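You operate a simulated robot arm through the tools that you are given. There is no shell and no other tool. Be economical: measure what you need, move in short steps, check, and stop when the job is done.

Carry out the task below with a simulated two-armed robot. There is one attempt and no reset: what you move stays moved.

## Task
Tighten and lock the yellow strap and wipe the glue smear off.
Fine: flip the buckle lever up, pull till the white line shows, then flip the lever down. The frame stays where it lies; use the purple-banded pad and put it back. What is to be rubbed or washed off counts as gone when no trace of it is left.

The check looks at the end state, three seconds after you hand in, the way a careful person would. Anything else that was tipped, shoved, dropped, spilled or broken makes it a failure.

## Robot
Two 6-joint arms with two-finger parallel grippers on one trunk, on a base that drives. Base frame: it is fixed to the floor where the robot stands at the start and does not move with it; the origin is under the middle of the robot, x ahead of it, y to its left, z up; the surface under the hand at the start is at about z = 82. Readings come in cm, rad, newtons and seconds.
The left shoulder is at the start at [6, 18.7, 114.7], the right one opposite. With the tool pointing down near the work surface each hand reaches from about 22 to 62 cm from the robot's upright axis, wherever it stands, measured 20 degrees to its own side. Places, roughly: buckle lever with blue ball [50, 0, 90]; frame in a yellow strap (27x20x6 cm) [40, 0, 80]; strap end with black knob [50, -20, 90]; white pad with purple band (6x6x4 cm) [60, 0, 80]. Payload 1.57 kg a hand.
The tool frame of a hand sits at the grasp point between the pads (the TCP): z along the fingers, y along the line on which they close. The tips reach 3 cm beyond it. Largest opening 11 cm; finger width 2.4, thickness 1.2; the body of the gripper, 4.8 by 11.2 cm, starts 7.8 cm behind the TCP.
Orientation is told as [roll, pitch, yaw] about the base's x, y, z axes, in that order, counted from this pose: with the fingers straight down and closing along the base's y, the tool's x points along the base's -x, its y along +y and its z along -z.

## Interface
- The arms move only by the tool step_arm. It takes "left_motion", "right_motion" or both (then of equal length, played together; a hand with none holds still); each is a list of rows, each an object (a shift or turn left out is 0, a gripper value left out holds the last) with "delta_pos": the shift along the tool's x, y, z in cm, a list of three; "rotation": the turn, a rotation vector about the tool's x, y, z in degrees, a list of three; "gripper": the opening, from 0 (shut) to 1 (fully open). In form: [{"delta_pos": [dx, dy, dz], "rotation": [ax, ay, az], "gripper": gripper}, ...]. A call has 1 to 20 rows; each row shifts and turns the commanded pose from where the row before left it, along the tool's axes as they then stand. A row lasts 0.2 s, in which the tool goes at most 5 cm and 0.15 rad; a call with a longer step from one row to the next is refused whole, and so is a gripper value outside its range. Where a pose cannot be reached the arm comes as near as it can. A force on the tool above 60 N (or 10 N above the force at the start of the call, whichever is more), or a blocked arm, ends the call early, and 0.2 s more pass. The fingers move at their own pace (about 15.3 cm/s each) and stop on an object; they squeeze with about 36 N. The grip force told is the motor's: it shows also when the fingers shut on nothing. Time passes only in rows, and 0.2 s behind the last, so rows that do not move let the fingers close. It gives the time, the measured TCP pose, the force on the tool (base axes), the opening and the grip force at its end, in the units of the frame above (readings bear some noise), with the torque about the TCP (base axes, N m) and any sound that the robot's microphone picked up.
- Cameras (640 x 400 px; columns grow to the right, rows downward): "scene" is now at [1.14, -0.48, 168.35]; the picture's right is [-0.07, -1.00, 0.00], its down [-0.81, 0.06, -0.58] and it looks along [0.58, -0.04, -0.81] (base axes); focal length 260 px, centre (320, 200). "left" rides on the left gripper at [7, -1.6, -14.1] in its tool frame; the picture's right is [0.23, 0.97, 0.00], its down [-0.85, 0.20, -0.48] and it looks along [-0.47, 0.11, 0.88] (tool axes); focal length 222 px, centre (320, 200). "right" rides on the right gripper at [7, 1.6, -14.1] in its tool frame; the picture's right is [-0.23, 0.97, 0.00], its down [-0.86, -0.20, -0.48] and it looks along [-0.47, -0.11, 0.88] (tool axes); focal length 222 px, centre (320, 200). There is no depth. A picture from a camera that has moved, and an enlarged one, comes with that camera's place and axes in the base frame and with its lens.
- grab_frame(camera): a new picture of that camera. No time passes.
- slide_trunk(by): slides the trunk up (or, below 0, down) by that many cm; the arms and the scene camera ride with it, the base frame stays. It gives what a move gives, with no picture.
- steer(legs): drives the robot by 1 to 6 legs, each [ahead, left, turn to the left] in cm, cm and rad, along the robot's own axes; the way and the turn of a leg run together, so that a leg with both is an arc; at most 150 cm and 3.142 rad a leg. The arms and the cameras ride along, it lands a little off, and it stops where it bumps. It gives what a move gives.
- aim_head(pan, tilt): turns the head with the scene camera to pan (to the left, within 1.501 rad either way) and tilt (down, from -0.506 to 1.204), counted from straight ahead of the robot. It gives what a move gives.
- close_up(camera, box): a new picture of the part [left, top, right, bottom] of that camera's present view, enlarged. No time passes.
- finish_job(): hands the job in; it is judged then, once.

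Work in short steps. Places have to be worked out from the pictures, the camera data and where the tool is seen: move nearer, look again, correct. Check each grasp and each placing, and mend what went wrong. You have 120 turns and 108 pictures in all, those below and enlarged ones among them. Open the grippers and draw the arms clear of the work before you hand the job in, unless the task says otherwise; then end with one line.

The tools are called as name(argument=value, ...) on one line, values as JSON. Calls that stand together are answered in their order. step_arm: Moves the arms, as the interface text tells. Its arguments: {"type":"object","properties":{"left_motion":{"type":"array"},"right_motion":{"type":"array"}},"required":[]} The other tools are called the same way: slide_trunk (by) slides the trunk up or down; steer (legs) drives the base; aim_head (pan, tilt) turns the head that bears the scene camera; grab_frame (camera) takes a picture; close_up (camera, box) takes an enlarged picture of a part of a camera's view; finish_job () hands the job in.

At the start:

```text
clock: 0.0
left_tool_pos: [43.44, 21.83, 121.72]
left_orientation: [0.0, 0.001, 0.0]
left_contact_force: [0.2, 0.7, 0.0]
left_wrist_torque: [0.0, -0.03, 0.03]
left_finger_gap: 10.99
left_grasp_force: 0.0
right_tool_pos: [43.16, -18.19, 119.99]
right_orientation: [0.001, 0.001, 0.001]
right_contact_force: [-0.1, -0.4, -0.2]
right_wrist_torque: [0.0, -0.01, -0.02]
right_finger_gap: 10.99
right_grasp_force: 0.1
trunk travel left (down, up): [-77.5, 21.5]
robot x, y, heading: [0.03, -0.02, -0.004]
head pan, tilt: [-0.073, 0.946]
```

scene: 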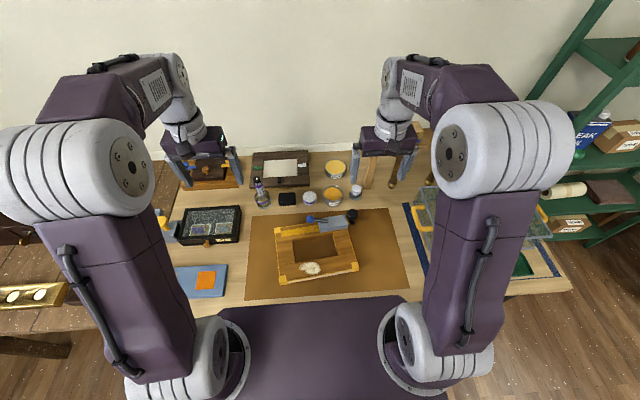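
right: 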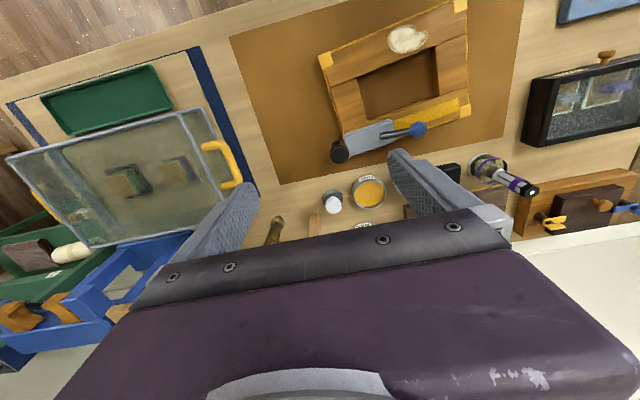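
left: 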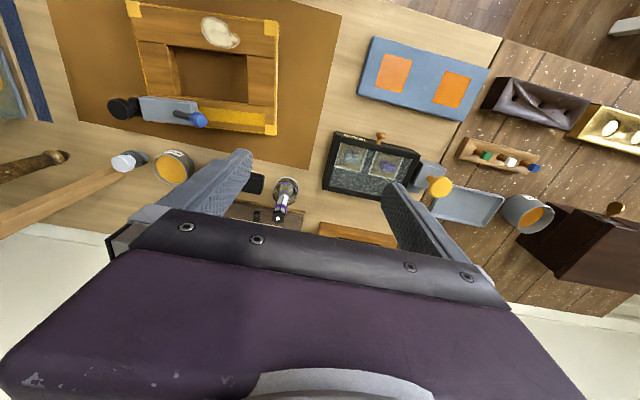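

I start with a closer look at the work area and the candidate pads.

close_up(camera="scene", box=[230, 140, 410, 300])

close_up(camera="right", box=[300, 0, 560, 240])

close_up(camera="left", box=[80, 0, 340, 240])

```text
2.50 times, centred on (320, 220) of scene
camera zoom: at [1.14, -0.48, 168.35], right [-0.07, -1.0, 0.0], down [-0.81, 0.06, -0.58], along [0.58, -0.04, -0.81], focal length 650 px, centre (320, 150)
```

zoom: 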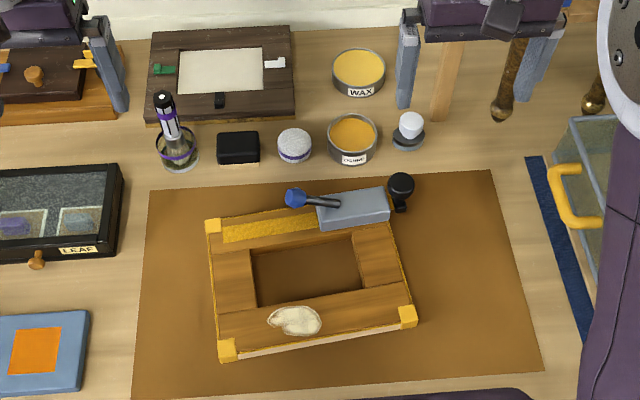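

```text
1.67 times, centred on (430, 120) of right
camera zoom: at [36.31, -16.52, 134.22], right [0.23, 0.97, 0.0], down [0.86, -0.2, 0.48], along [0.47, -0.11, -0.88], focal length 370 px, centre (137, 333)
```

zoom: 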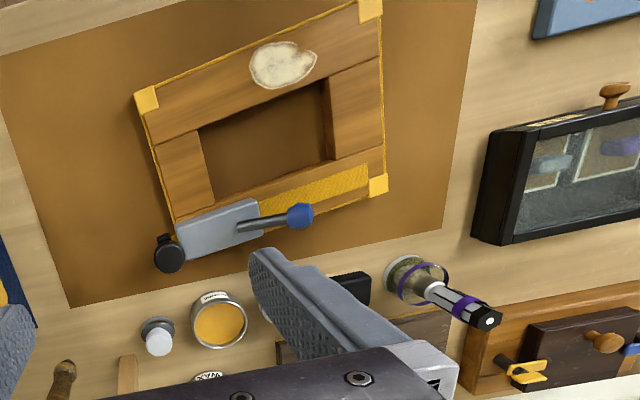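

```text
1.67 times, centred on (210, 120) of left
camera zoom: at [36.57, 20.25, 135.87], right [-0.23, 0.97, 0.0], down [0.85, 0.2, 0.48], along [0.47, 0.11, -0.88], focal length 370 px, centre (503, 333)
```

zoom: 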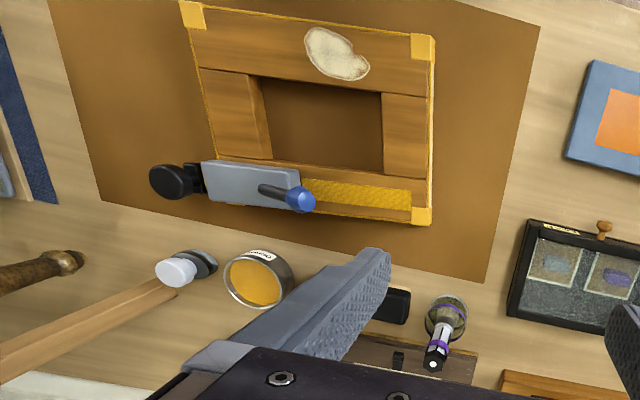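

The white pad with the purple band is at about (63.5,-0.7). The lever's blue ball is at about (49,-0.2,90), and the black knob at about (50.2,-15.7,90). The strap runs along -y with a slight +x slope. I turn both hands so they close across the strap.

step_arm(left_motion=[{"rotation": [0, 0, 6.92]}, {"rotation": [0, 0, 6.92]}, {"rotation": [0, 0, 6.92]}, {"rotation": [0, 0, 6.92]}, {"rotation": [0, 0, 6.92]}, {"rotation": [0, 0, 6.92]}, {"rotation": [0, 0, 6.92]}, {"rotation": [0, 0, 6.92]}, {"rotation": [0, 0, 6.92]}, {"rotation": [0, 0, 6.92]}, {"rotation": [0, 0, 6.92]}, {"rotation": [0, 0, 6.92]}, {"gripper": 0.5}], right_motion=[{"rotation": [0, 0, -8.08]}, {"rotation": [0, 0, -8.08]}, {"rotation": [0, 0, -8.08]}, {"rotation": [0, 0, -8.08]}, {"rotation": [0, 0, -8.08]}, {"rotation": [0, 0, -8.08]}, {"rotation": [0, 0, -8.08]}, {"rotation": [0, 0, -8.08]}, {"rotation": [0, 0, -8.08]}, {"rotation": [0, 0, -8.08]}, {"rotation": [0, 0, -8.08]}, {"rotation": [0, 0, -8.08]}, {"gripper": 0.5}])

```text
clock: 2.8
left_tool_pos: [43.59, 21.68, 121.63]
left_orientation: [-0.001, 0.0, -1.451]
left_contact_force: [0.5, 0.4, 0.4]
left_wrist_torque: [-0.01, 0.0, -0.01]
left_finger_gap: 5.49
left_grasp_force: 0.0
right_tool_pos: [43.23, -18.12, 120.2]
right_orientation: [0.0, 0.0, 1.695]
right_contact_force: [0.1, 0.5, 0.3]
right_wrist_torque: [-0.01, -0.01, -0.01]
right_finger_gap: 5.49
right_grasp_force: 0.0
trunk travel left (down, up): [-77.5, 21.5]
robot x, y, heading: [-0.05, 0.26, -0.0]
head pan, tilt: [-0.073, 0.946]
```

Both hands are turned. I bring them above the ball and the knob, still about 17 cm up.

step_arm(left_motion=[{"delta_pos": [-3.2, 0.39, 1.96]}, {"delta_pos": [-3.2, 0.39, 1.96]}, {"delta_pos": [-3.2, 0.39, 1.96]}, {"delta_pos": [-3.2, 0.39, 1.96]}, {"delta_pos": [-3.2, 0.39, 1.96]}, {"delta_pos": [-3.2, 0.39, 1.96]}, {"delta_pos": [-3.2, 0.39, 1.96]}, {}], right_motion=[{"delta_pos": [-0.21, -1.03, 1.74]}, {"delta_pos": [-0.21, -1.03, 1.74]}, {"delta_pos": [-0.21, -1.03, 1.74]}, {"delta_pos": [-0.21, -1.03, 1.74]}, {"delta_pos": [-0.21, -1.03, 1.74]}, {"delta_pos": [-0.21, -1.03, 1.74]}, {"delta_pos": [-0.21, -1.03, 1.74]}, {}])

grab_frame(camera="left")

grab_frame(camera="right")

```text
clock: 4.6
left_tool_pos: [48.83, -0.13, 107.88]
left_orientation: [0.001, 0.001, -1.449]
left_contact_force: [-0.3, 0.1, -0.1]
left_wrist_torque: [0.0, 0.0, 0.02]
left_finger_gap: 5.54
left_grasp_force: 0.1
right_tool_pos: [50.1, -15.83, 107.99]
right_orientation: [-0.002, -0.001, 1.693]
right_contact_force: [-0.8, 0.3, -0.4]
right_wrist_torque: [0.0, -0.04, 0.0]
right_finger_gap: 5.47
right_grasp_force: 0.0
trunk travel left (down, up): [-77.5, 21.5]
robot x, y, heading: [-0.32, -0.03, -0.004]
head pan, tilt: [-0.073, 0.946]
```

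```text
101 pictures are left
camera left: at [46.47, 6.61, 122.09], right [0.94, 0.34, 0.0], down [0.3, -0.82, 0.48], along [0.17, -0.45, -0.88], focal length 222 px, centre (320, 200)
```

left: 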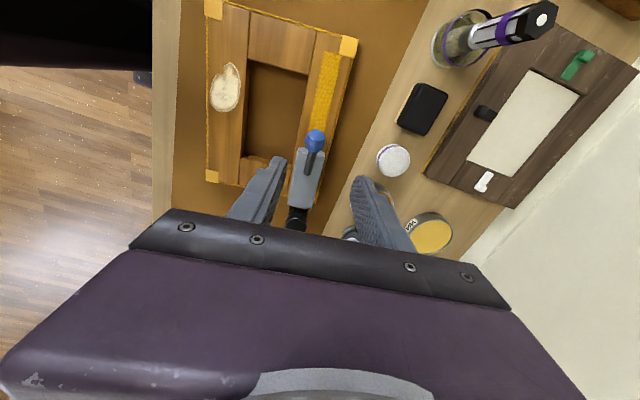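

```text
100 pictures are left
camera right: at [49.45, -22.89, 122.07], right [-0.99, 0.11, 0.0], down [0.09, 0.87, 0.48], along [0.05, 0.48, -0.88], focal length 222 px, centre (320, 200)
```

right: 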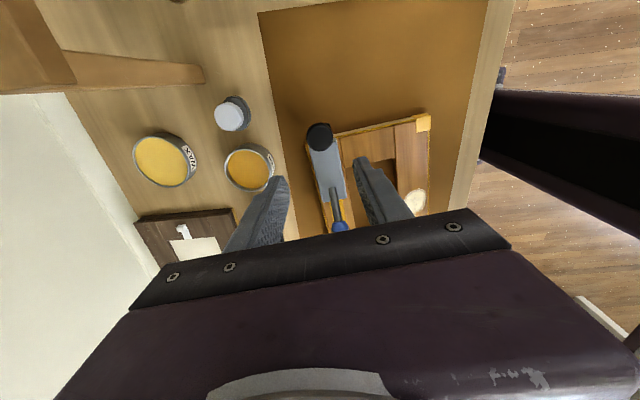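

The estimates agree: ball at about (48.5,-0.7,91), knob at about (50.4,-15.5,90). I zoom in on the buckle from both wrist cameras to see the lever hinge.

close_up(camera="left", box=[260, 100, 380, 230])

close_up(camera="right", box=[280, 110, 400, 240])

```text
3.08 times, centred on (320, 165) of left
camera zoom: at [46.47, 6.61, 122.09], right [0.94, 0.34, 0.0], down [0.3, -0.82, 0.48], along [0.17, -0.45, -0.88], focal length 684 px, centre (320, 308)
```

zoom: 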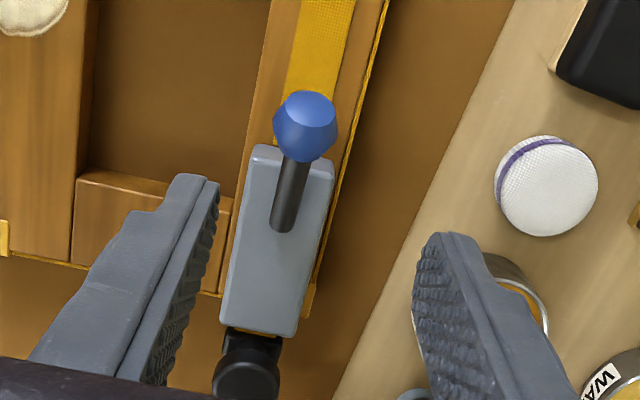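

```text
3.08 times, centred on (340, 175) of right
camera zoom: at [49.45, -22.89, 122.07], right [-0.99, 0.11, 0.0], down [0.09, 0.87, 0.48], along [0.05, 0.48, -0.88], focal length 684 px, centre (258, 277)
```

zoom: 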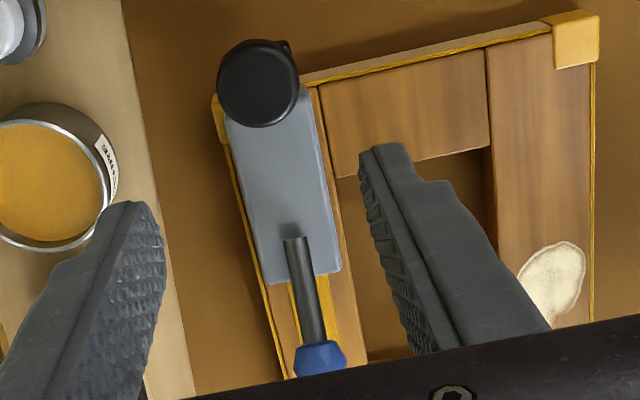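

The lever pivot is near (49.2,-5.7,91), with the rod pointing to +y and the ball at its end. I lower the left hand over the ball and look before gripping.

step_arm(left_motion=[{"delta_pos": [-0.2, -0.1, 2.5]}, {"delta_pos": [-0.2, -0.1, 2.5]}, {"delta_pos": [-0.24, -0.1, 2.5]}, {"delta_pos": [0, 0, 2.5]}, {"delta_pos": [0, 0, 2.0]}, {}])

grab_frame(camera="left")

close_up(camera="scene", box=[260, 180, 380, 260])

```text
clock: 6.0
left_tool_pos: [48.74, -0.72, 95.95]
left_orientation: [0.0, 0.0, -1.448]
left_contact_force: [-0.6, 0.1, -0.8]
left_wrist_torque: [-0.02, 0.01, -0.01]
left_finger_gap: 5.53
left_grasp_force: 0.1
right_tool_pos: [50.28, -15.87, 107.97]
right_orientation: [-0.001, 0.001, 1.694]
right_contact_force: [-0.1, 0.6, 0.5]
right_wrist_torque: [0.02, 0.02, -0.04]
right_finger_gap: 5.53
right_grasp_force: 0.0
trunk travel left (down, up): [-77.5, 21.5]
robot x, y, heading: [0.12, -0.1, 0.002]
head pan, tilt: [-0.073, 0.946]
```

```text
97 pictures are left
camera left: at [46.26, 6.01, 110.08], right [0.94, 0.34, 0.0], down [0.3, -0.82, 0.48], along [0.16, -0.45, -0.88], focal length 222 px, centre (320, 200)
```

left: 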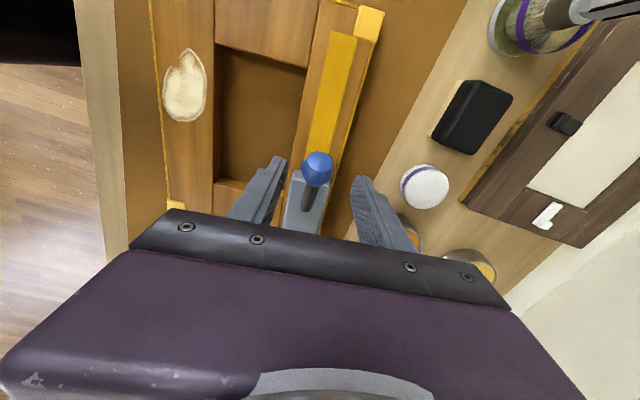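

```text
5.00 times, centred on (320, 220) of scene
camera zoom: at [1.12, -0.49, 168.35], right [-0.07, -1.0, 0.0], down [-0.81, 0.06, -0.58], along [0.58, -0.04, -0.81], focal length 1299 px, centre (320, 100)
```

zoom: 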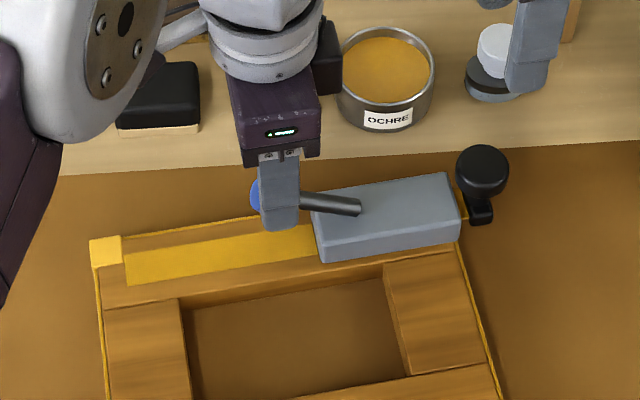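

The ball sits centred between the fingers. I go down the last 3.8 cm and close.

step_arm(left_motion=[{"delta_pos": [0, -0.2, 1.3]}, {"delta_pos": [0, 0, 1.3]}, {"delta_pos": [0, 0, 1.2]}, {"gripper": 0.1}, {"gripper": 0.1}, {"gripper": 0.0}, {}])

close_up(camera="left", box=[220, 100, 420, 240])

```text
clock: 7.6
left_tool_pos: [48.34, -0.77, 92.32]
left_orientation: [0.001, 0.001, -1.449]
left_contact_force: [-0.3, 0.6, 0.9]
left_wrist_torque: [-0.01, 0.0, -0.04]
left_finger_gap: 2.89
left_grasp_force: 35.5
right_tool_pos: [50.06, -15.9, 107.84]
right_orientation: [0.001, -0.001, 1.693]
right_contact_force: [0.4, 0.0, 0.6]
right_wrist_torque: [-0.01, 0.03, -0.06]
right_finger_gap: 5.49
right_grasp_force: 0.1
trunk travel left (down, up): [-77.5, 21.5]
robot x, y, heading: [0.12, -0.21, 0.001]
head pan, tilt: [-0.073, 0.946]
```

```text
2.86 times, centred on (320, 170) of left
camera zoom: at [46.03, 5.98, 106.35], right [0.94, 0.34, 0.0], down [0.3, -0.82, 0.48], along [0.16, -0.45, -0.88], focal length 635 px, centre (320, 286)
```

zoom: 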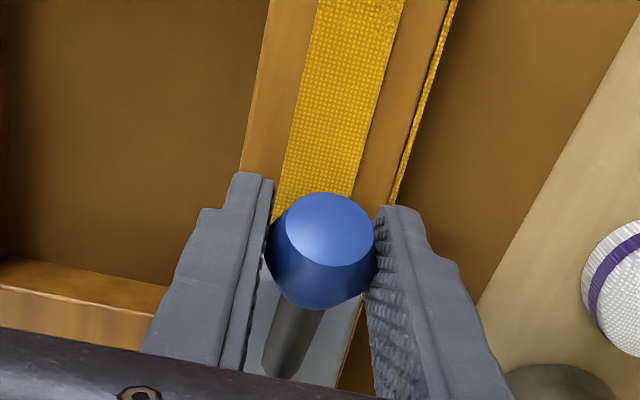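

The ball is gripped (2.9 cm). I swing it up along the lever's arc in steps, the first half now.

step_arm(left_motion=[{"delta_pos": [-0.1, 0, -0.5]}, {"delta_pos": [-0.15, 0, -0.51]}, {"delta_pos": [-0.2, 0, -0.48]}, {"delta_pos": [-0.26, 0, -0.46]}, {"delta_pos": [-0.3, 0, -0.43]}, {"delta_pos": [-0.34, 0, -0.4]}, {"delta_pos": [-0.38, 0, -0.36]}, {"delta_pos": [-0.42, 0, -0.31]}, {}])

close_up(camera="left", box=[220, 100, 420, 240])

close_up(camera="scene", box=[260, 180, 380, 260])

```text
clock: 9.6
left_tool_pos: [48.71, -2.9, 95.59]
left_orientation: [0.001, -0.001, -1.449]
left_contact_force: [0.6, 0.2, -4.4]
left_wrist_torque: [0.29, -0.02, 0.06]
left_finger_gap: 2.9
left_grasp_force: 36.1
right_tool_pos: [50.15, -15.95, 107.88]
right_orientation: [0.0, 0.001, 1.693]
right_contact_force: [0.4, 0.6, 0.6]
right_wrist_torque: [0.01, 0.0, 0.0]
right_finger_gap: 5.53
right_grasp_force: 0.1
trunk travel left (down, up): [-77.5, 21.5]
robot x, y, heading: [-0.11, -0.29, -0.003]
head pan, tilt: [-0.073, 0.946]
```

```text
2.86 times, centred on (320, 170) of left
camera zoom: at [46.39, 3.87, 109.78], right [0.94, 0.34, 0.0], down [0.3, -0.82, 0.48], along [0.16, -0.45, -0.88], focal length 635 px, centre (320, 286)
```

zoom: 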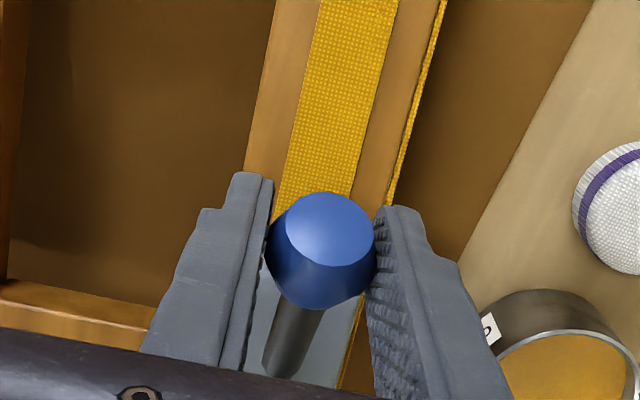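

```text
5.00 times, centred on (320, 220) of scene
camera zoom: at [1.22, -0.49, 168.35], right [-0.07, -1.0, 0.0], down [-0.81, 0.06, -0.58], along [0.58, -0.04, -0.81], focal length 1299 px, centre (320, 100)
```

zoom: 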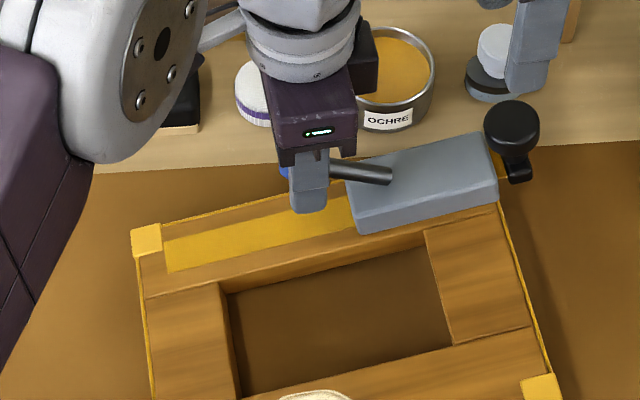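

The whole frame came up with the lever because the grip stops the lever from turning. I retrace exactly, to set the frame back where it lay.

step_arm(left_motion=[{"delta_pos": [0.42, 0, 0.31]}, {"delta_pos": [0.38, 0, 0.36]}, {"delta_pos": [0.34, 0, 0.4]}, {"delta_pos": [0.3, 0, 0.43]}, {"delta_pos": [0.26, 0, 0.46]}, {"delta_pos": [0.2, 0, 0.48]}, {"delta_pos": [0.15, 0, 0.51]}, {"delta_pos": [0.1, 0, 0.5]}, {}])

close_up(camera="scene", box=[230, 140, 410, 300])

```text
clock: 11.6
left_tool_pos: [48.57, -0.69, 92.14]
left_orientation: [0.002, -0.001, -1.449]
left_contact_force: [3.1, 0.5, 2.7]
left_wrist_torque: [-0.18, -0.05, 0.06]
left_finger_gap: 2.9
left_grasp_force: 36.4
right_tool_pos: [50.23, -15.81, 107.9]
right_orientation: [0.0, 0.0, 1.693]
right_contact_force: [0.7, 0.3, 0.2]
right_wrist_torque: [-0.02, 0.03, 0.01]
right_finger_gap: 5.52
right_grasp_force: 0.1
trunk travel left (down, up): [-77.5, 21.5]
robot x, y, heading: [-0.36, -0.23, 0.0]
head pan, tilt: [-0.073, 0.946]
```

```text
2.50 times, centred on (320, 220) of scene
camera zoom: at [1.17, -0.48, 168.36], right [-0.07, -1.0, 0.0], down [-0.81, 0.06, -0.58], along [0.58, -0.04, -0.81], focal length 650 px, centre (320, 150)
```

zoom: 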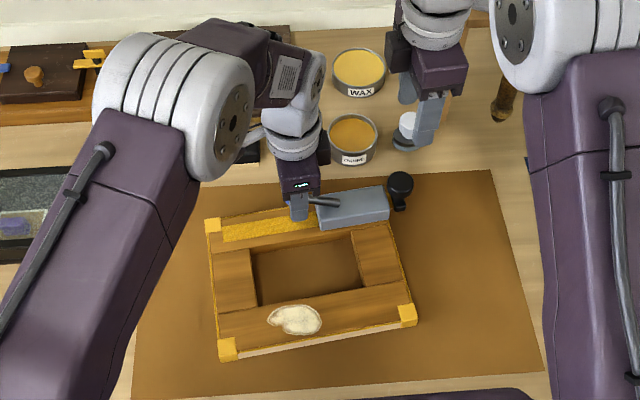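

The frame is back at exactly the same pixels. I release the ball and lift clear. Next time the hand will turn along with the lever while the right hand holds the frame down.

step_arm(left_motion=[{"gripper": 0.25}, {"gripper": 0.5}, {}, {"delta_pos": [0, 0, -2]}, {"delta_pos": [0, 0, -3]}, {"delta_pos": [1, 0, -3]}, {"delta_pos": [2, 0, -3], "rotation": [0, -8.4, 0]}, {"delta_pos": [2, 0, 0], "rotation": [0, -8.4, 0]}, {"delta_pos": [2, 0, 0], "rotation": [0, -8.4, 0]}, {"delta_pos": [2, 0, 0], "rotation": [0, -8.4, 0]}, {"rotation": [0, -8.4, 0]}, {"rotation": [0, -8, 0]}, {}])

grab_frame(camera="left")

close_up(camera="scene", box=[230, 140, 410, 300])

```text
clock: 14.4
left_tool_pos: [47.48, 7.9, 101.4]
left_orientation: [0.001, -0.874, -1.448]
left_contact_force: [-0.2, 0.4, 0.2]
left_wrist_torque: [0.03, -0.03, 0.0]
left_finger_gap: 5.5
left_grasp_force: 0.1
right_tool_pos: [50.23, -15.86, 107.95]
right_orientation: [0.001, 0.001, 1.693]
right_contact_force: [0.1, 0.7, -0.7]
right_wrist_torque: [0.02, 0.0, 0.01]
right_finger_gap: 5.52
right_grasp_force: 0.1
trunk travel left (down, up): [-77.5, 21.5]
robot x, y, heading: [0.24, -0.33, 0.001]
head pan, tilt: [-0.073, 0.946]
```

```text
91 pictures are left
camera left: at [44.01, 22.96, 105.19], right [0.95, 0.26, -0.17], down [0.22, -0.16, 0.96], along [0.23, -0.95, -0.21], focal length 222 px, centre (320, 200)
```

left: 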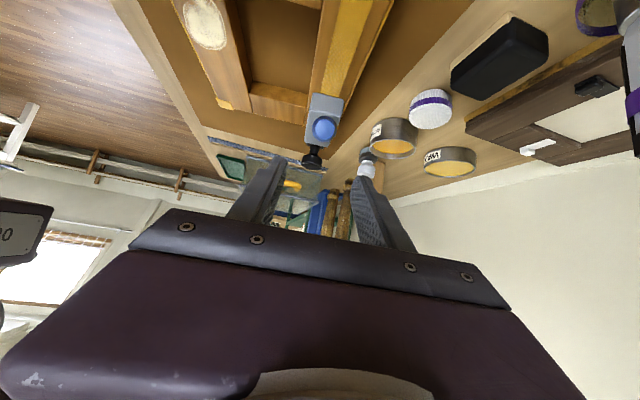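

```text
2.50 times, centred on (320, 220) of scene
camera zoom: at [1.11, -0.49, 168.35], right [-0.07, -1.0, 0.0], down [-0.81, 0.06, -0.58], along [0.58, -0.04, -0.81], focal length 650 px, centre (320, 150)
```

zoom: 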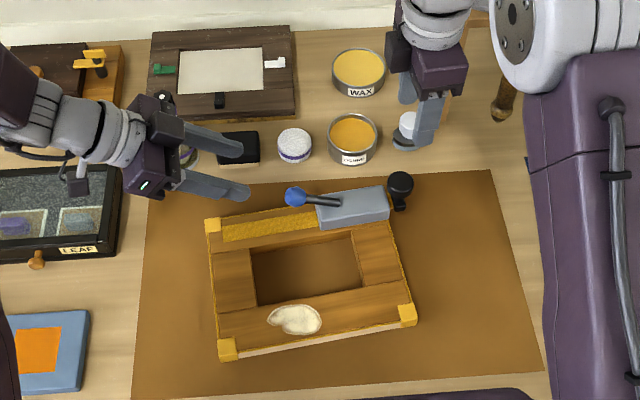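

Frame unchanged. I zoom on the side view of the lever to fix the ball and pivot heights.

close_up(camera="left", box=[270, 60, 380, 180])

```text
3.33 times, centred on (325, 120) of left
camera zoom: at [44.01, 22.96, 105.19], right [0.95, 0.26, -0.17], down [0.22, -0.16, 0.96], along [0.23, -0.95, -0.21], focal length 740 px, centre (303, 467)
```

zoom: 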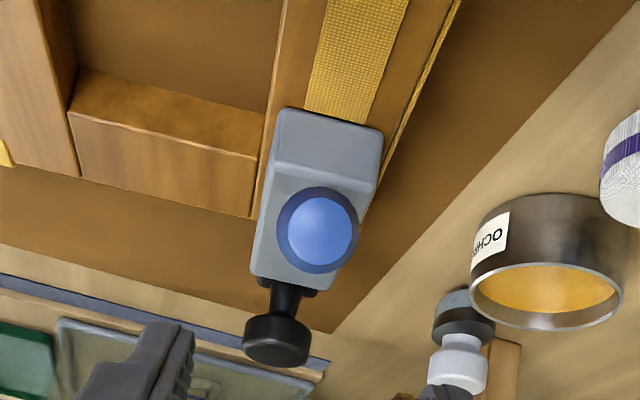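

The geometry is clearer now: frame top about 85.7, buckle top about 88.3, ball (48.5,-0.7,91.3), pivot about (49.3,-6.7,88.4). I turn the right hand back with closed fingers and place it above the frame's right rail as a hold-down.

step_arm(right_motion=[{"rotation": [0, 0, 8.08], "gripper": 0}, {"rotation": [0, 0, 8.08]}, {"rotation": [0, 0, 8.08]}, {"rotation": [0, 0, 8.08]}, {"rotation": [0, 0, 8.08]}, {"rotation": [0, 0, 8.08]}, {"rotation": [0, 0, 8.08]}, {"rotation": [0, 0, 8.08]}, {"rotation": [0, 0, 8.08]}, {"rotation": [0, 0, 8.08]}, {"rotation": [0, 0, 8.08]}, {"rotation": [0, 0, 8.08]}, {"delta_pos": [2.7, 1.2, 3]}, {"delta_pos": [2.7, 1.2, 3]}, {"delta_pos": [2.7, 1.2, 3.5]}, {"delta_pos": [2.6, 1.3, 3.5]}, {}])

close_up(camera="scene", box=[230, 140, 410, 300])

grab_frame(camera="right")

```text
clock: 18.0
left_tool_pos: [47.52, 7.83, 101.42]
left_orientation: [-0.001, -0.871, -1.451]
left_contact_force: [0.3, -1.1, 0.3]
left_wrist_torque: [0.0, -0.01, 0.0]
left_finger_gap: 5.5
left_grasp_force: 0.0
right_tool_pos: [39.29, -11.02, 94.79]
right_orientation: [-0.001, -0.001, 0.001]
right_contact_force: [-0.4, -0.3, 1.3]
right_wrist_torque: [0.02, 0.02, -0.02]
right_finger_gap: 0.0
right_grasp_force: 21.5
trunk travel left (down, up): [-77.5, 21.5]
robot x, y, heading: [-0.24, -0.18, -0.004]
head pan, tilt: [-0.073, 0.946]
```

```text
2.50 times, centred on (320, 220) of scene
camera zoom: at [1.14, -0.51, 168.35], right [-0.07, -1.0, 0.0], down [-0.81, 0.06, -0.58], along [0.58, -0.04, -0.81], focal length 650 px, centre (320, 150)
```

zoom: 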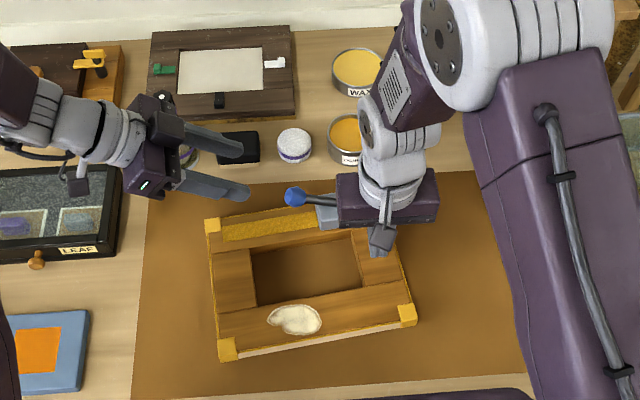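

```text
87 pictures are left
camera right: at [32.52, -9.28, 108.94], right [0.23, 0.97, 0.0], down [0.86, -0.2, 0.48], along [0.47, -0.11, -0.88], focal length 222 px, centre (320, 200)
```

right: 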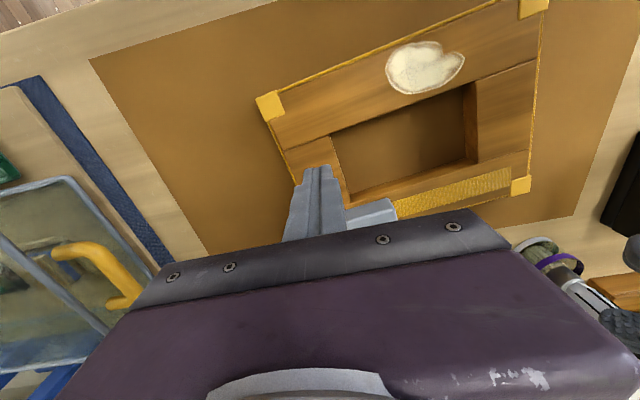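

The right fingertips are over the right rail. I lower them to just above the wood.

step_arm(right_motion=[{"delta_pos": [0.4, 0, 1.5]}, {"delta_pos": [0.4, 0, 1.5]}, {"delta_pos": [0, 0, 1.5]}, {"delta_pos": [0, 0, 0.7]}, {}])

step_arm(left_motion=[{"delta_pos": [1.08, 0, 2.5]}, {"delta_pos": [1.08, 0, 2.5]}, {"delta_pos": [0, 0, 2.5]}, {}])

grab_frame(camera="left")

close_up(camera="right", box=[240, 100, 400, 260])

```text
clock: 19.2
left_tool_pos: [47.49, 7.84, 101.46]
left_orientation: [0.001, -0.872, -1.449]
left_contact_force: [0.1, 0.3, 0.0]
left_wrist_torque: [0.0, -0.02, -0.01]
left_finger_gap: 5.48
left_grasp_force: 0.0
right_tool_pos: [38.65, -11.05, 89.59]
right_orientation: [-0.001, 0.0, 0.0]
right_contact_force: [-0.6, -0.4, 1.0]
right_wrist_torque: [-0.02, -0.01, 0.0]
right_finger_gap: 0.0
right_grasp_force: 20.7
trunk travel left (down, up): [-77.5, 21.5]
robot x, y, heading: [-0.04, 0.15, 0.008]
head pan, tilt: [-0.073, 0.946]
```

```text
clock: 20.2
left_tool_pos: [48.02, 3.56, 94.79]
left_orientation: [0.0, -0.872, -1.451]
left_contact_force: [-0.3, -0.5, -0.2]
left_wrist_torque: [0.01, -0.01, 0.0]
left_finger_gap: 5.5
left_grasp_force: 0.0
right_tool_pos: [38.64, -10.89, 89.57]
right_orientation: [0.0, 0.001, -0.001]
right_contact_force: [-0.7, 0.5, 0.3]
right_wrist_torque: [0.04, 0.0, -0.01]
right_finger_gap: 0.01
right_grasp_force: 21.4
trunk travel left (down, up): [-77.5, 21.5]
robot x, y, heading: [0.12, -0.14, 0.001]
head pan, tilt: [-0.073, 0.946]
```

```text
86 pictures are left
camera left: at [44.56, 18.61, 98.69], right [0.95, 0.26, -0.17], down [0.22, -0.16, 0.96], along [0.23, -0.95, -0.21], focal length 222 px, centre (320, 200)
```

left: 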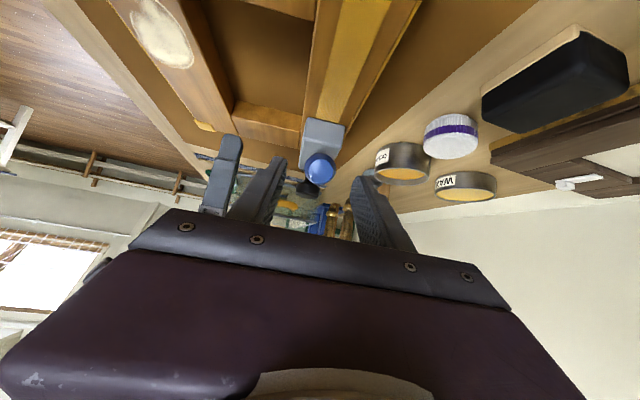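

```text
2.50 times, centred on (320, 180) of right
camera zoom: at [31.79, -9.26, 103.77], right [0.23, 0.97, 0.0], down [0.86, -0.2, 0.48], along [0.47, -0.11, -0.88], focal length 555 px, centre (320, 250)
```

zoom: 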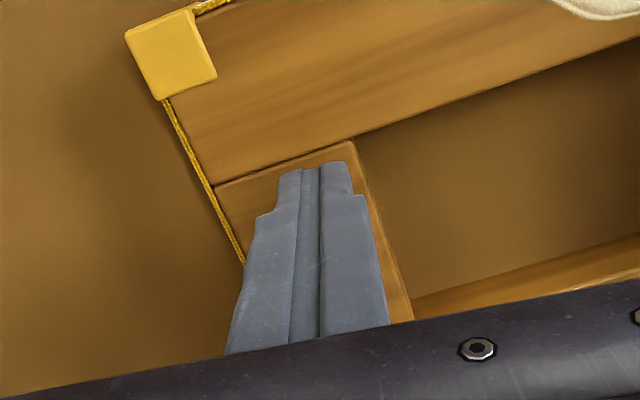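

The ball is centred. I advance onto it and close, while the right hand goes down gently onto the rail.

step_arm(left_motion=[{"delta_pos": [-0.1, 0.1, 1.5]}, {"delta_pos": [0, 0, 1.5]}, {"delta_pos": [0, 0, 1.5]}, {"gripper": 0.2}, {"gripper": 0}, {}, {}], right_motion=[{"delta_pos": [0, 0, 0.3]}, {"delta_pos": [0, 0, 0.3]}, {"delta_pos": [0, 0, 0.2]}, {}, {}, {}, {}])

```text
clock: 21.8
left_tool_pos: [48.61, -0.0, 92.23]
left_orientation: [0.002, -0.874, -1.448]
left_contact_force: [-0.2, 0.8, 0.9]
left_wrist_torque: [0.01, -0.01, -0.01]
left_finger_gap: 2.91
left_grasp_force: 36.1
right_tool_pos: [38.69, -10.81, 88.83]
right_orientation: [-0.001, 0.0, 0.001]
right_contact_force: [-0.5, 0.7, -0.2]
right_wrist_torque: [-0.01, -0.03, 0.0]
right_finger_gap: 0.0
right_grasp_force: 20.8
trunk travel left (down, up): [-77.5, 21.5]
robot x, y, heading: [0.11, 0.56, 0.003]
head pan, tilt: [-0.073, 0.946]
```

Ball gripped again with no contact at the right yet. I press down in small steps.

step_arm(right_motion=[{"delta_pos": [0, 0, 0.2]}, {"delta_pos": [0, 0, 0.2]}])

step_arm(right_motion=[{"delta_pos": [0, 0, 0.2]}, {"delta_pos": [0, 0, 0.2]}])

```text
clock: 22.4
left_tool_pos: [48.56, 0.09, 92.21]
left_orientation: [0.0, -0.872, -1.448]
left_contact_force: [0.0, -0.7, 0.7]
left_wrist_torque: [0.07, 0.01, -0.02]
left_finger_gap: 2.9
left_grasp_force: 35.5
right_tool_pos: [38.64, -10.96, 88.55]
right_orientation: [0.001, 0.0, 0.0]
right_contact_force: [-0.4, -0.4, -0.4]
right_wrist_torque: [0.02, 0.02, -0.01]
right_finger_gap: 0.0
right_grasp_force: 21.1
trunk travel left (down, up): [-77.5, 21.5]
robot x, y, heading: [0.06, 0.44, -0.005]
head pan, tilt: [-0.073, 0.946]
```

```text
clock: 23.0
left_tool_pos: [48.56, 0.14, 92.14]
left_orientation: [0.001, -0.873, -1.451]
left_contact_force: [0.4, -0.8, 0.6]
left_wrist_torque: [0.05, 0.06, -0.01]
left_finger_gap: 2.92
left_grasp_force: 35.9
right_tool_pos: [38.67, -10.92, 88.08]
right_orientation: [0.0, 0.001, 0.0]
right_contact_force: [0.8, -0.2, -0.7]
right_wrist_torque: [0.02, 0.0, 0.01]
right_finger_gap: 0.0
right_grasp_force: 21.4
trunk travel left (down, up): [-77.5, 21.5]
robot x, y, heading: [0.2, -0.13, 0.001]
head pan, tilt: [-0.073, 0.946]
```

Still no contact; I go on down in small steps.

step_arm(right_motion=[{"delta_pos": [0, 0, 0.2]}, {"delta_pos": [0, 0, 0.2]}])

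step_arm(right_motion=[{"delta_pos": [0, 0, 0.2]}, {"delta_pos": [0, 0, 0.2]}])

close_up(camera="right", box=[240, 100, 400, 260])

```text
clock: 23.6
left_tool_pos: [48.47, 0.13, 92.28]
left_orientation: [-0.001, -0.873, -1.449]
left_contact_force: [0.1, -0.5, 0.3]
left_wrist_torque: [0.09, 0.02, -0.02]
left_finger_gap: 2.88
left_grasp_force: 36.1
right_tool_pos: [38.67, -10.96, 87.72]
right_orientation: [0.0, 0.001, 0.0]
right_contact_force: [0.6, 0.5, -0.6]
right_wrist_torque: [-0.02, 0.0, 0.0]
right_finger_gap: 0.0
right_grasp_force: 21.9
trunk travel left (down, up): [-77.5, 21.5]
robot x, y, heading: [-0.09, -0.11, 0.006]
head pan, tilt: [-0.073, 0.946]
```

```text
clock: 24.4
left_tool_pos: [48.42, 0.31, 92.15]
left_orientation: [0.006, -0.87, -1.453]
left_contact_force: [2.9, 2.3, 2.4]
left_wrist_torque: [-0.18, 0.29, -0.19]
left_finger_gap: 2.89
left_grasp_force: 36.4
right_tool_pos: [38.71, -10.94, 87.68]
right_orientation: [0.001, -0.007, 0.001]
right_contact_force: [-3.2, -2.8, 23.4]
right_wrist_torque: [-0.06, 0.35, 0.0]
right_finger_gap: 0.01
right_grasp_force: 21.4
trunk travel left (down, up): [-77.5, 21.5]
robot x, y, heading: [-0.14, -0.04, -0.0]
head pan, tilt: [-0.073, 0.946]
stopped in row 2 (right hand): the force on the tool passed its limit at 62 N (the readings are from after the stop); the commanded pose is now the measured one
```

```text
2.50 times, centred on (320, 180) of right
camera zoom: at [31.67, -9.28, 101.7], right [0.22, 0.97, 0.0], down [0.85, -0.2, 0.48], along [0.47, -0.11, -0.88], focal length 555 px, centre (320, 250)
```

zoom: 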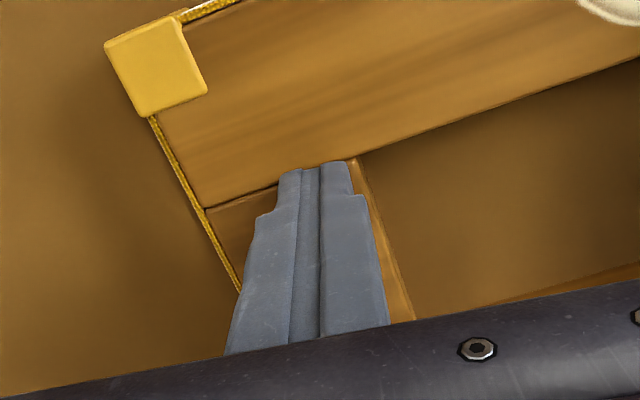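

The right hand now presses the frame with about 23 N. I turn the left hand with the lever about its pivot, 12° as a first test.

step_arm(left_motion=[{"delta_pos": [-0.545, 0, -0.088], "rotation": [0, 4, 0]}, {"delta_pos": [-0.545, 0, -0.088], "rotation": [0, 4, 0]}, {"delta_pos": [-0.545, 0, -0.088], "rotation": [0, 4, 0]}])

close_up(camera="scene", box=[230, 140, 410, 300])

```text
clock: 25.2
left_tool_pos: [48.48, -0.82, 93.62]
left_orientation: [0.005, -0.657, -1.451]
left_contact_force: [8.9, -7.8, -3.1]
left_wrist_torque: [0.1, -0.17, 0.11]
left_finger_gap: 2.9
left_grasp_force: 36.0
right_tool_pos: [38.63, -10.88, 87.71]
right_orientation: [-0.001, -0.007, 0.004]
right_contact_force: [-8.9, 3.9, 49.3]
right_wrist_torque: [0.13, 0.72, 0.46]
right_finger_gap: 0.03
right_grasp_force: 21.0
trunk travel left (down, up): [-77.5, 21.5]
robot x, y, heading: [0.01, -0.11, -0.0]
head pan, tilt: [-0.073, 0.946]
```

```text
2.50 times, centred on (320, 220) of scene
camera zoom: at [0.71, -0.44, 168.38], right [-0.07, -1.0, 0.0], down [-0.81, 0.06, -0.59], along [0.58, -0.04, -0.81], focal length 650 px, centre (320, 150)
```

zoom: 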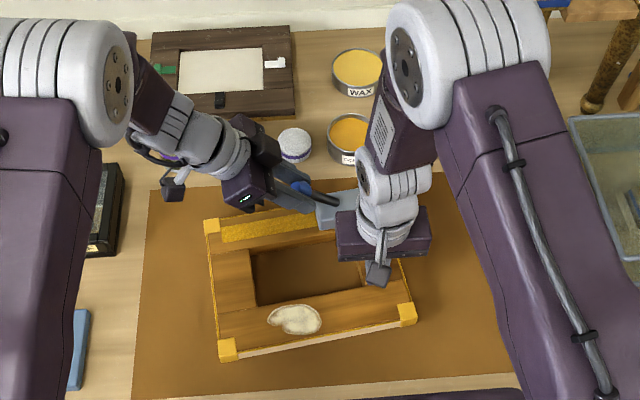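

The frame looks unmoved, but the hold-down force has risen. I zoom in to see whether the lever is actually turning.

close_up(camera="scene", box=[260, 180, 380, 260])

grab_frame(camera="left")

```text
5.00 times, centred on (320, 220) of scene
camera zoom: at [0.71, -0.44, 168.38], right [-0.07, -1.0, 0.0], down [-0.81, 0.06, -0.59], along [0.58, -0.04, -0.81], focal length 1299 px, centre (320, 100)
```

zoom: 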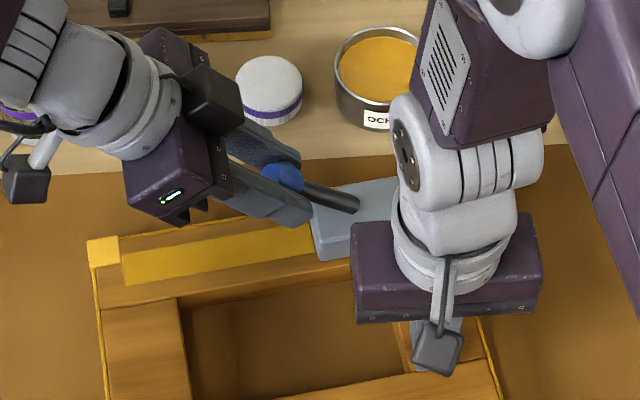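

```text
81 pictures are left
camera left: at [45.15, 13.14, 100.52], right [0.94, 0.3, -0.14], down [0.24, -0.36, 0.9], along [0.22, -0.89, -0.41], focal length 222 px, centre (320, 200)
```

left: 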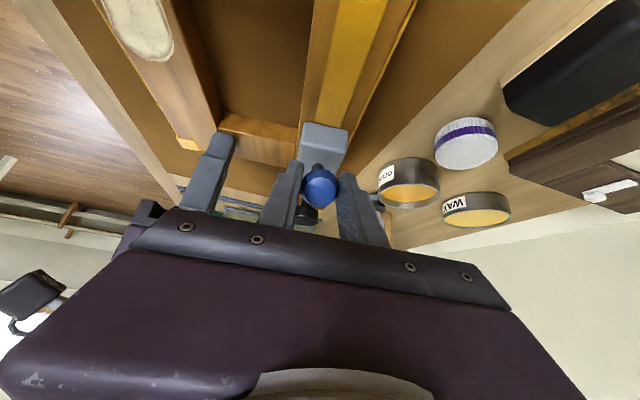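

The lever is turning and the frame stays put. I go on in 12–16° portions.

step_arm(left_motion=[{"delta_pos": [-0.545, 0, -0.088], "rotation": [0, 4, 0]}, {"delta_pos": [-0.545, 0, -0.088], "rotation": [0, 4, 0]}, {"delta_pos": [-0.545, 0, -0.088], "rotation": [0, 4, 0]}, {"delta_pos": [-0.545, 0, -0.088], "rotation": [0, 4, 0]}])

close_up(camera="scene", box=[240, 160, 390, 280])

```text
clock: 26.2
left_tool_pos: [48.66, -2.16, 95.01]
left_orientation: [0.004, -0.391, -1.449]
left_contact_force: [-0.8, 0.8, 4.8]
left_wrist_torque: [-0.11, 0.05, -0.16]
left_finger_gap: 2.86
left_grasp_force: 36.1
right_tool_pos: [38.66, -10.85, 87.54]
right_orientation: [-0.001, -0.007, 0.004]
right_contact_force: [-3.9, -1.0, 21.7]
right_wrist_torque: [-0.03, 0.35, -0.08]
right_finger_gap: 0.0
right_grasp_force: 20.9
trunk travel left (down, up): [-77.5, 21.5]
robot x, y, heading: [-0.12, 0.36, 0.002]
head pan, tilt: [-0.073, 0.946]
stopped in row 4 (right hand): the force on the tool passed its limit at 62 N (the readings are from after the stop); the commanded pose is now the measured one
```

```text
3.33 times, centred on (315, 220) of scene
camera zoom: at [0.66, -0.37, 168.32], right [-0.07, -1.0, 0.0], down [-0.81, 0.06, -0.59], along [0.59, -0.04, -0.81], focal length 866 px, centre (337, 133)
```

zoom: 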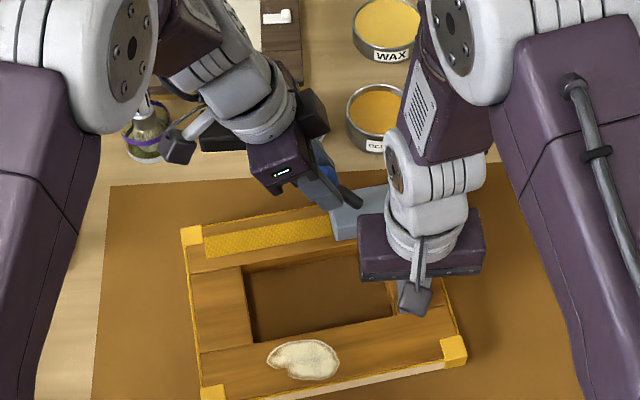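

The turn continues well: lever about 28° up from rest, frame steady. I refine the arc (pivot z about 88.9) and continue.

step_arm(left_motion=[{"delta_pos": [-0.522, 0, -0.11], "rotation": [0, 4, 0]}, {"delta_pos": [-0.522, 0, -0.11], "rotation": [0, 4, 0]}, {"delta_pos": [-0.522, 0, -0.11], "rotation": [0, 4, 0]}, {"delta_pos": [-0.522, 0, -0.11], "rotation": [0, 4, 0]}])

step_arm(left_motion=[{"delta_pos": [-0.522, 0, -0.11], "rotation": [0, 4, 0]}, {"delta_pos": [-0.522, 0, -0.11], "rotation": [0, 4, 0]}, {"delta_pos": [-0.522, 0, -0.11], "rotation": [0, 4, 0]}, {"delta_pos": [-0.522, 0, -0.11], "rotation": [0, 4, 0]}])

close_up(camera="scene", box=[240, 160, 390, 280])

```text
clock: 27.2
left_tool_pos: [48.78, -4.18, 95.99]
left_orientation: [0.004, -0.111, -1.448]
left_contact_force: [5.2, -11.8, -13.3]
left_wrist_torque: [-0.41, -0.21, 0.0]
left_finger_gap: 2.89
left_grasp_force: 36.2
right_tool_pos: [38.57, -10.74, 87.61]
right_orientation: [0.001, -0.008, 0.003]
right_contact_force: [-12.9, 10.9, 46.2]
right_wrist_torque: [0.37, 0.79, 0.34]
right_finger_gap: 0.0
right_grasp_force: 21.3
trunk travel left (down, up): [-77.5, 21.5]
robot x, y, heading: [0.26, -0.34, -0.001]
head pan, tilt: [-0.073, 0.946]
```

```text
clock: 28.2
left_tool_pos: [49.0, -6.19, 96.33]
left_orientation: [0.003, 0.167, -1.446]
left_contact_force: [2.3, -5.9, -17.8]
left_wrist_torque: [-0.49, -0.15, -0.07]
left_finger_gap: 2.88
left_grasp_force: 36.3
right_tool_pos: [38.57, -10.96, 87.56]
right_orientation: [0.001, -0.007, 0.0]
right_contact_force: [-13.1, 6.9, 54.3]
right_wrist_torque: [0.24, 0.52, 0.16]
right_finger_gap: 0.0
right_grasp_force: 21.7
trunk travel left (down, up): [-77.5, 21.5]
robot x, y, heading: [0.02, -0.18, 0.002]
head pan, tilt: [-0.073, 0.946]
```

```text
3.33 times, centred on (315, 220) of scene
camera zoom: at [0.62, -0.33, 168.37], right [-0.07, -1.0, 0.0], down [-0.81, 0.06, -0.59], along [0.59, -0.04, -0.81], focal length 866 px, centre (337, 133)
```

zoom: 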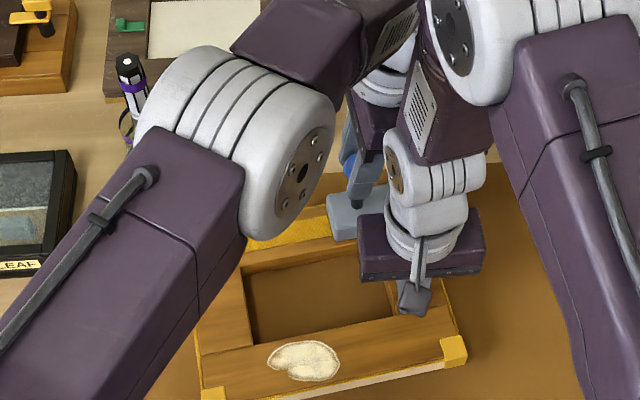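

The lever is near vertical (about 85°) and the frame is still in place. A bit more turn, easing off the upward pull.

step_arm(left_motion=[{"delta_pos": [-0.5, 0, 0.06], "rotation": [0, 4, 0]}, {"delta_pos": [-0.5, 0, 0.05], "rotation": [0, 4, 0]}, {"delta_pos": [-0.5, 0, 0.03], "rotation": [0, 4, 0]}])

grab_frame(camera="left")

close_up(camera="scene", box=[280, 180, 380, 250])

```text
clock: 28.7
left_tool_pos: [49.2, -6.34, 96.5]
left_orientation: [0.006, 0.245, -1.442]
left_contact_force: [5.5, -0.2, 0.0]
left_wrist_torque: [-0.09, 0.3, 0.02]
left_finger_gap: 2.88
left_grasp_force: 35.8
left hand out of reach, approached as far as the arm can: row 2
right_tool_pos: [38.64, -10.91, 87.63]
right_orientation: [0.001, -0.008, 0.001]
right_contact_force: [-6.7, 6.2, 25.7]
right_wrist_torque: [0.19, 0.42, -0.22]
right_finger_gap: 0.01
right_grasp_force: 21.0
trunk travel left (down, up): [-77.5, 21.5]
robot x, y, heading: [-0.21, 0.5, -0.0]
head pan, tilt: [-0.073, 0.946]
stopped in row 2 (right hand): the force on the tool passed its limit at 93 N (the readings are from after the stop); the commanded pose is now the measured one
```

```text
78 pictures are left
camera left: at [47.09, -3.22, 111.91], right [0.94, 0.34, 0.06], down [0.32, -0.91, 0.26], along [0.14, -0.22, -0.96], focal length 222 px, centre (320, 200)
```

left: 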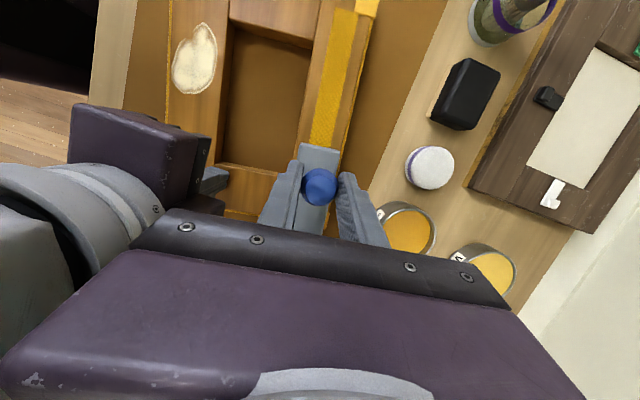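

```text
5.71 times, centred on (330, 215) of scene
camera zoom: at [0.86, -0.27, 168.34], right [-0.07, -1.0, 0.0], down [-0.81, 0.06, -0.59], along [0.58, -0.04, -0.81], focal length 1485 px, centre (263, 114)
```

zoom: 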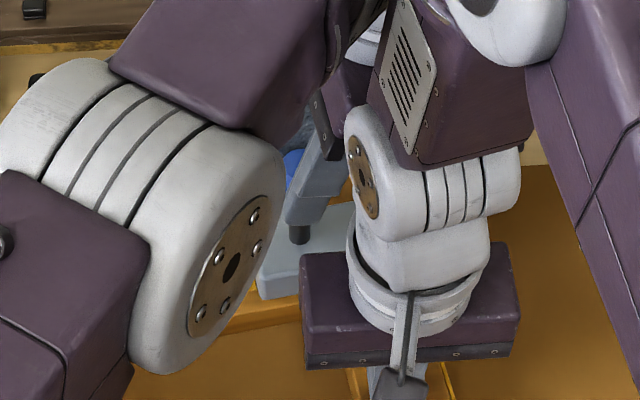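

The lever is at about vertical and seems to have met its stop. I release it, draw the left hand up, and see whether it stays.

step_arm(left_motion=[{"gripper": 0.3}, {"gripper": 0.5}, {}, {"delta_pos": [0, 0, -1.5]}, {"delta_pos": [0, 0, -2.5]}, {"delta_pos": [1, 0, -2.5], "rotation": [0, -4, 0]}, {"delta_pos": [3, 0, -2], "rotation": [0, -4, 0]}, {"delta_pos": [3.5, 0, -1], "rotation": [0, -4, 0]}, {"delta_pos": [4, 0, -0.5]}, {"delta_pos": [4, 0, 0]}, {}])

close_up(camera="scene", box=[240, 160, 390, 280])

grab_frame(camera="left")

```text
clock: 31.1
left_tool_pos: [47.08, 6.8, 107.76]
left_orientation: [0.007, 0.036, -1.443]
left_contact_force: [-0.1, 0.8, -0.2]
left_wrist_torque: [-0.02, -0.01, -0.01]
left_finger_gap: 5.5
left_grasp_force: 0.0
left hand out of reach, approached as far as the arm can: row 5
right_tool_pos: [38.82, -10.99, 87.62]
right_orientation: [0.001, -0.009, 0.0]
right_contact_force: [9.9, -10.0, 42.5]
right_wrist_torque: [-0.31, 0.12, 0.33]
right_finger_gap: 0.02
right_grasp_force: 21.7
trunk travel left (down, up): [-77.5, 21.5]
robot x, y, heading: [-0.05, -0.03, 0.002]
head pan, tilt: [-0.073, 0.946]
```

```text
3.33 times, centred on (315, 220) of scene
camera zoom: at [0.87, -0.57, 168.37], right [-0.07, -1.0, 0.0], down [-0.81, 0.06, -0.59], along [0.58, -0.04, -0.81], focal length 866 px, centre (337, 133)
```

zoom: 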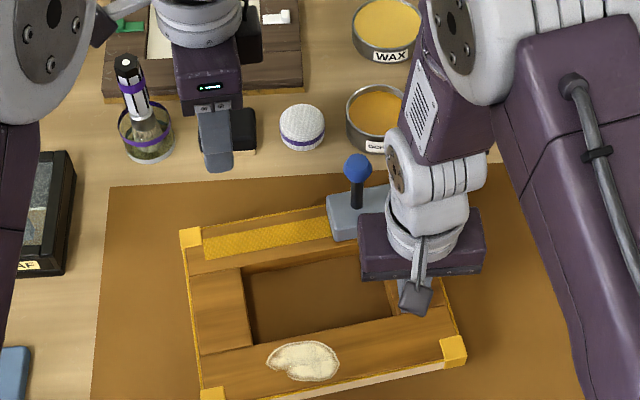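

```text
75 pictures are left
camera left: at [44.63, 13.05, 122.13], right [0.94, 0.35, 0.01], down [0.31, -0.84, 0.45], along [0.17, -0.42, -0.89], focal length 222 px, centre (320, 200)
```

left: 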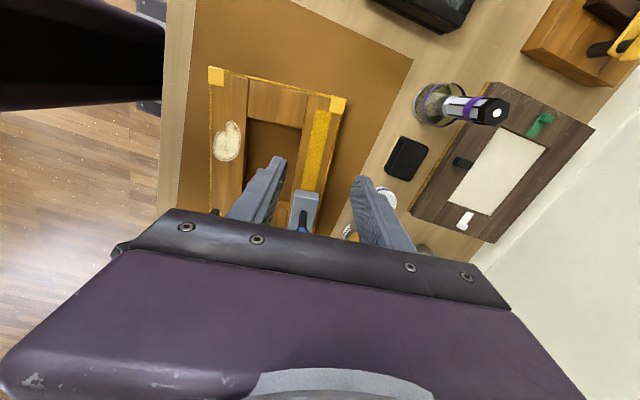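

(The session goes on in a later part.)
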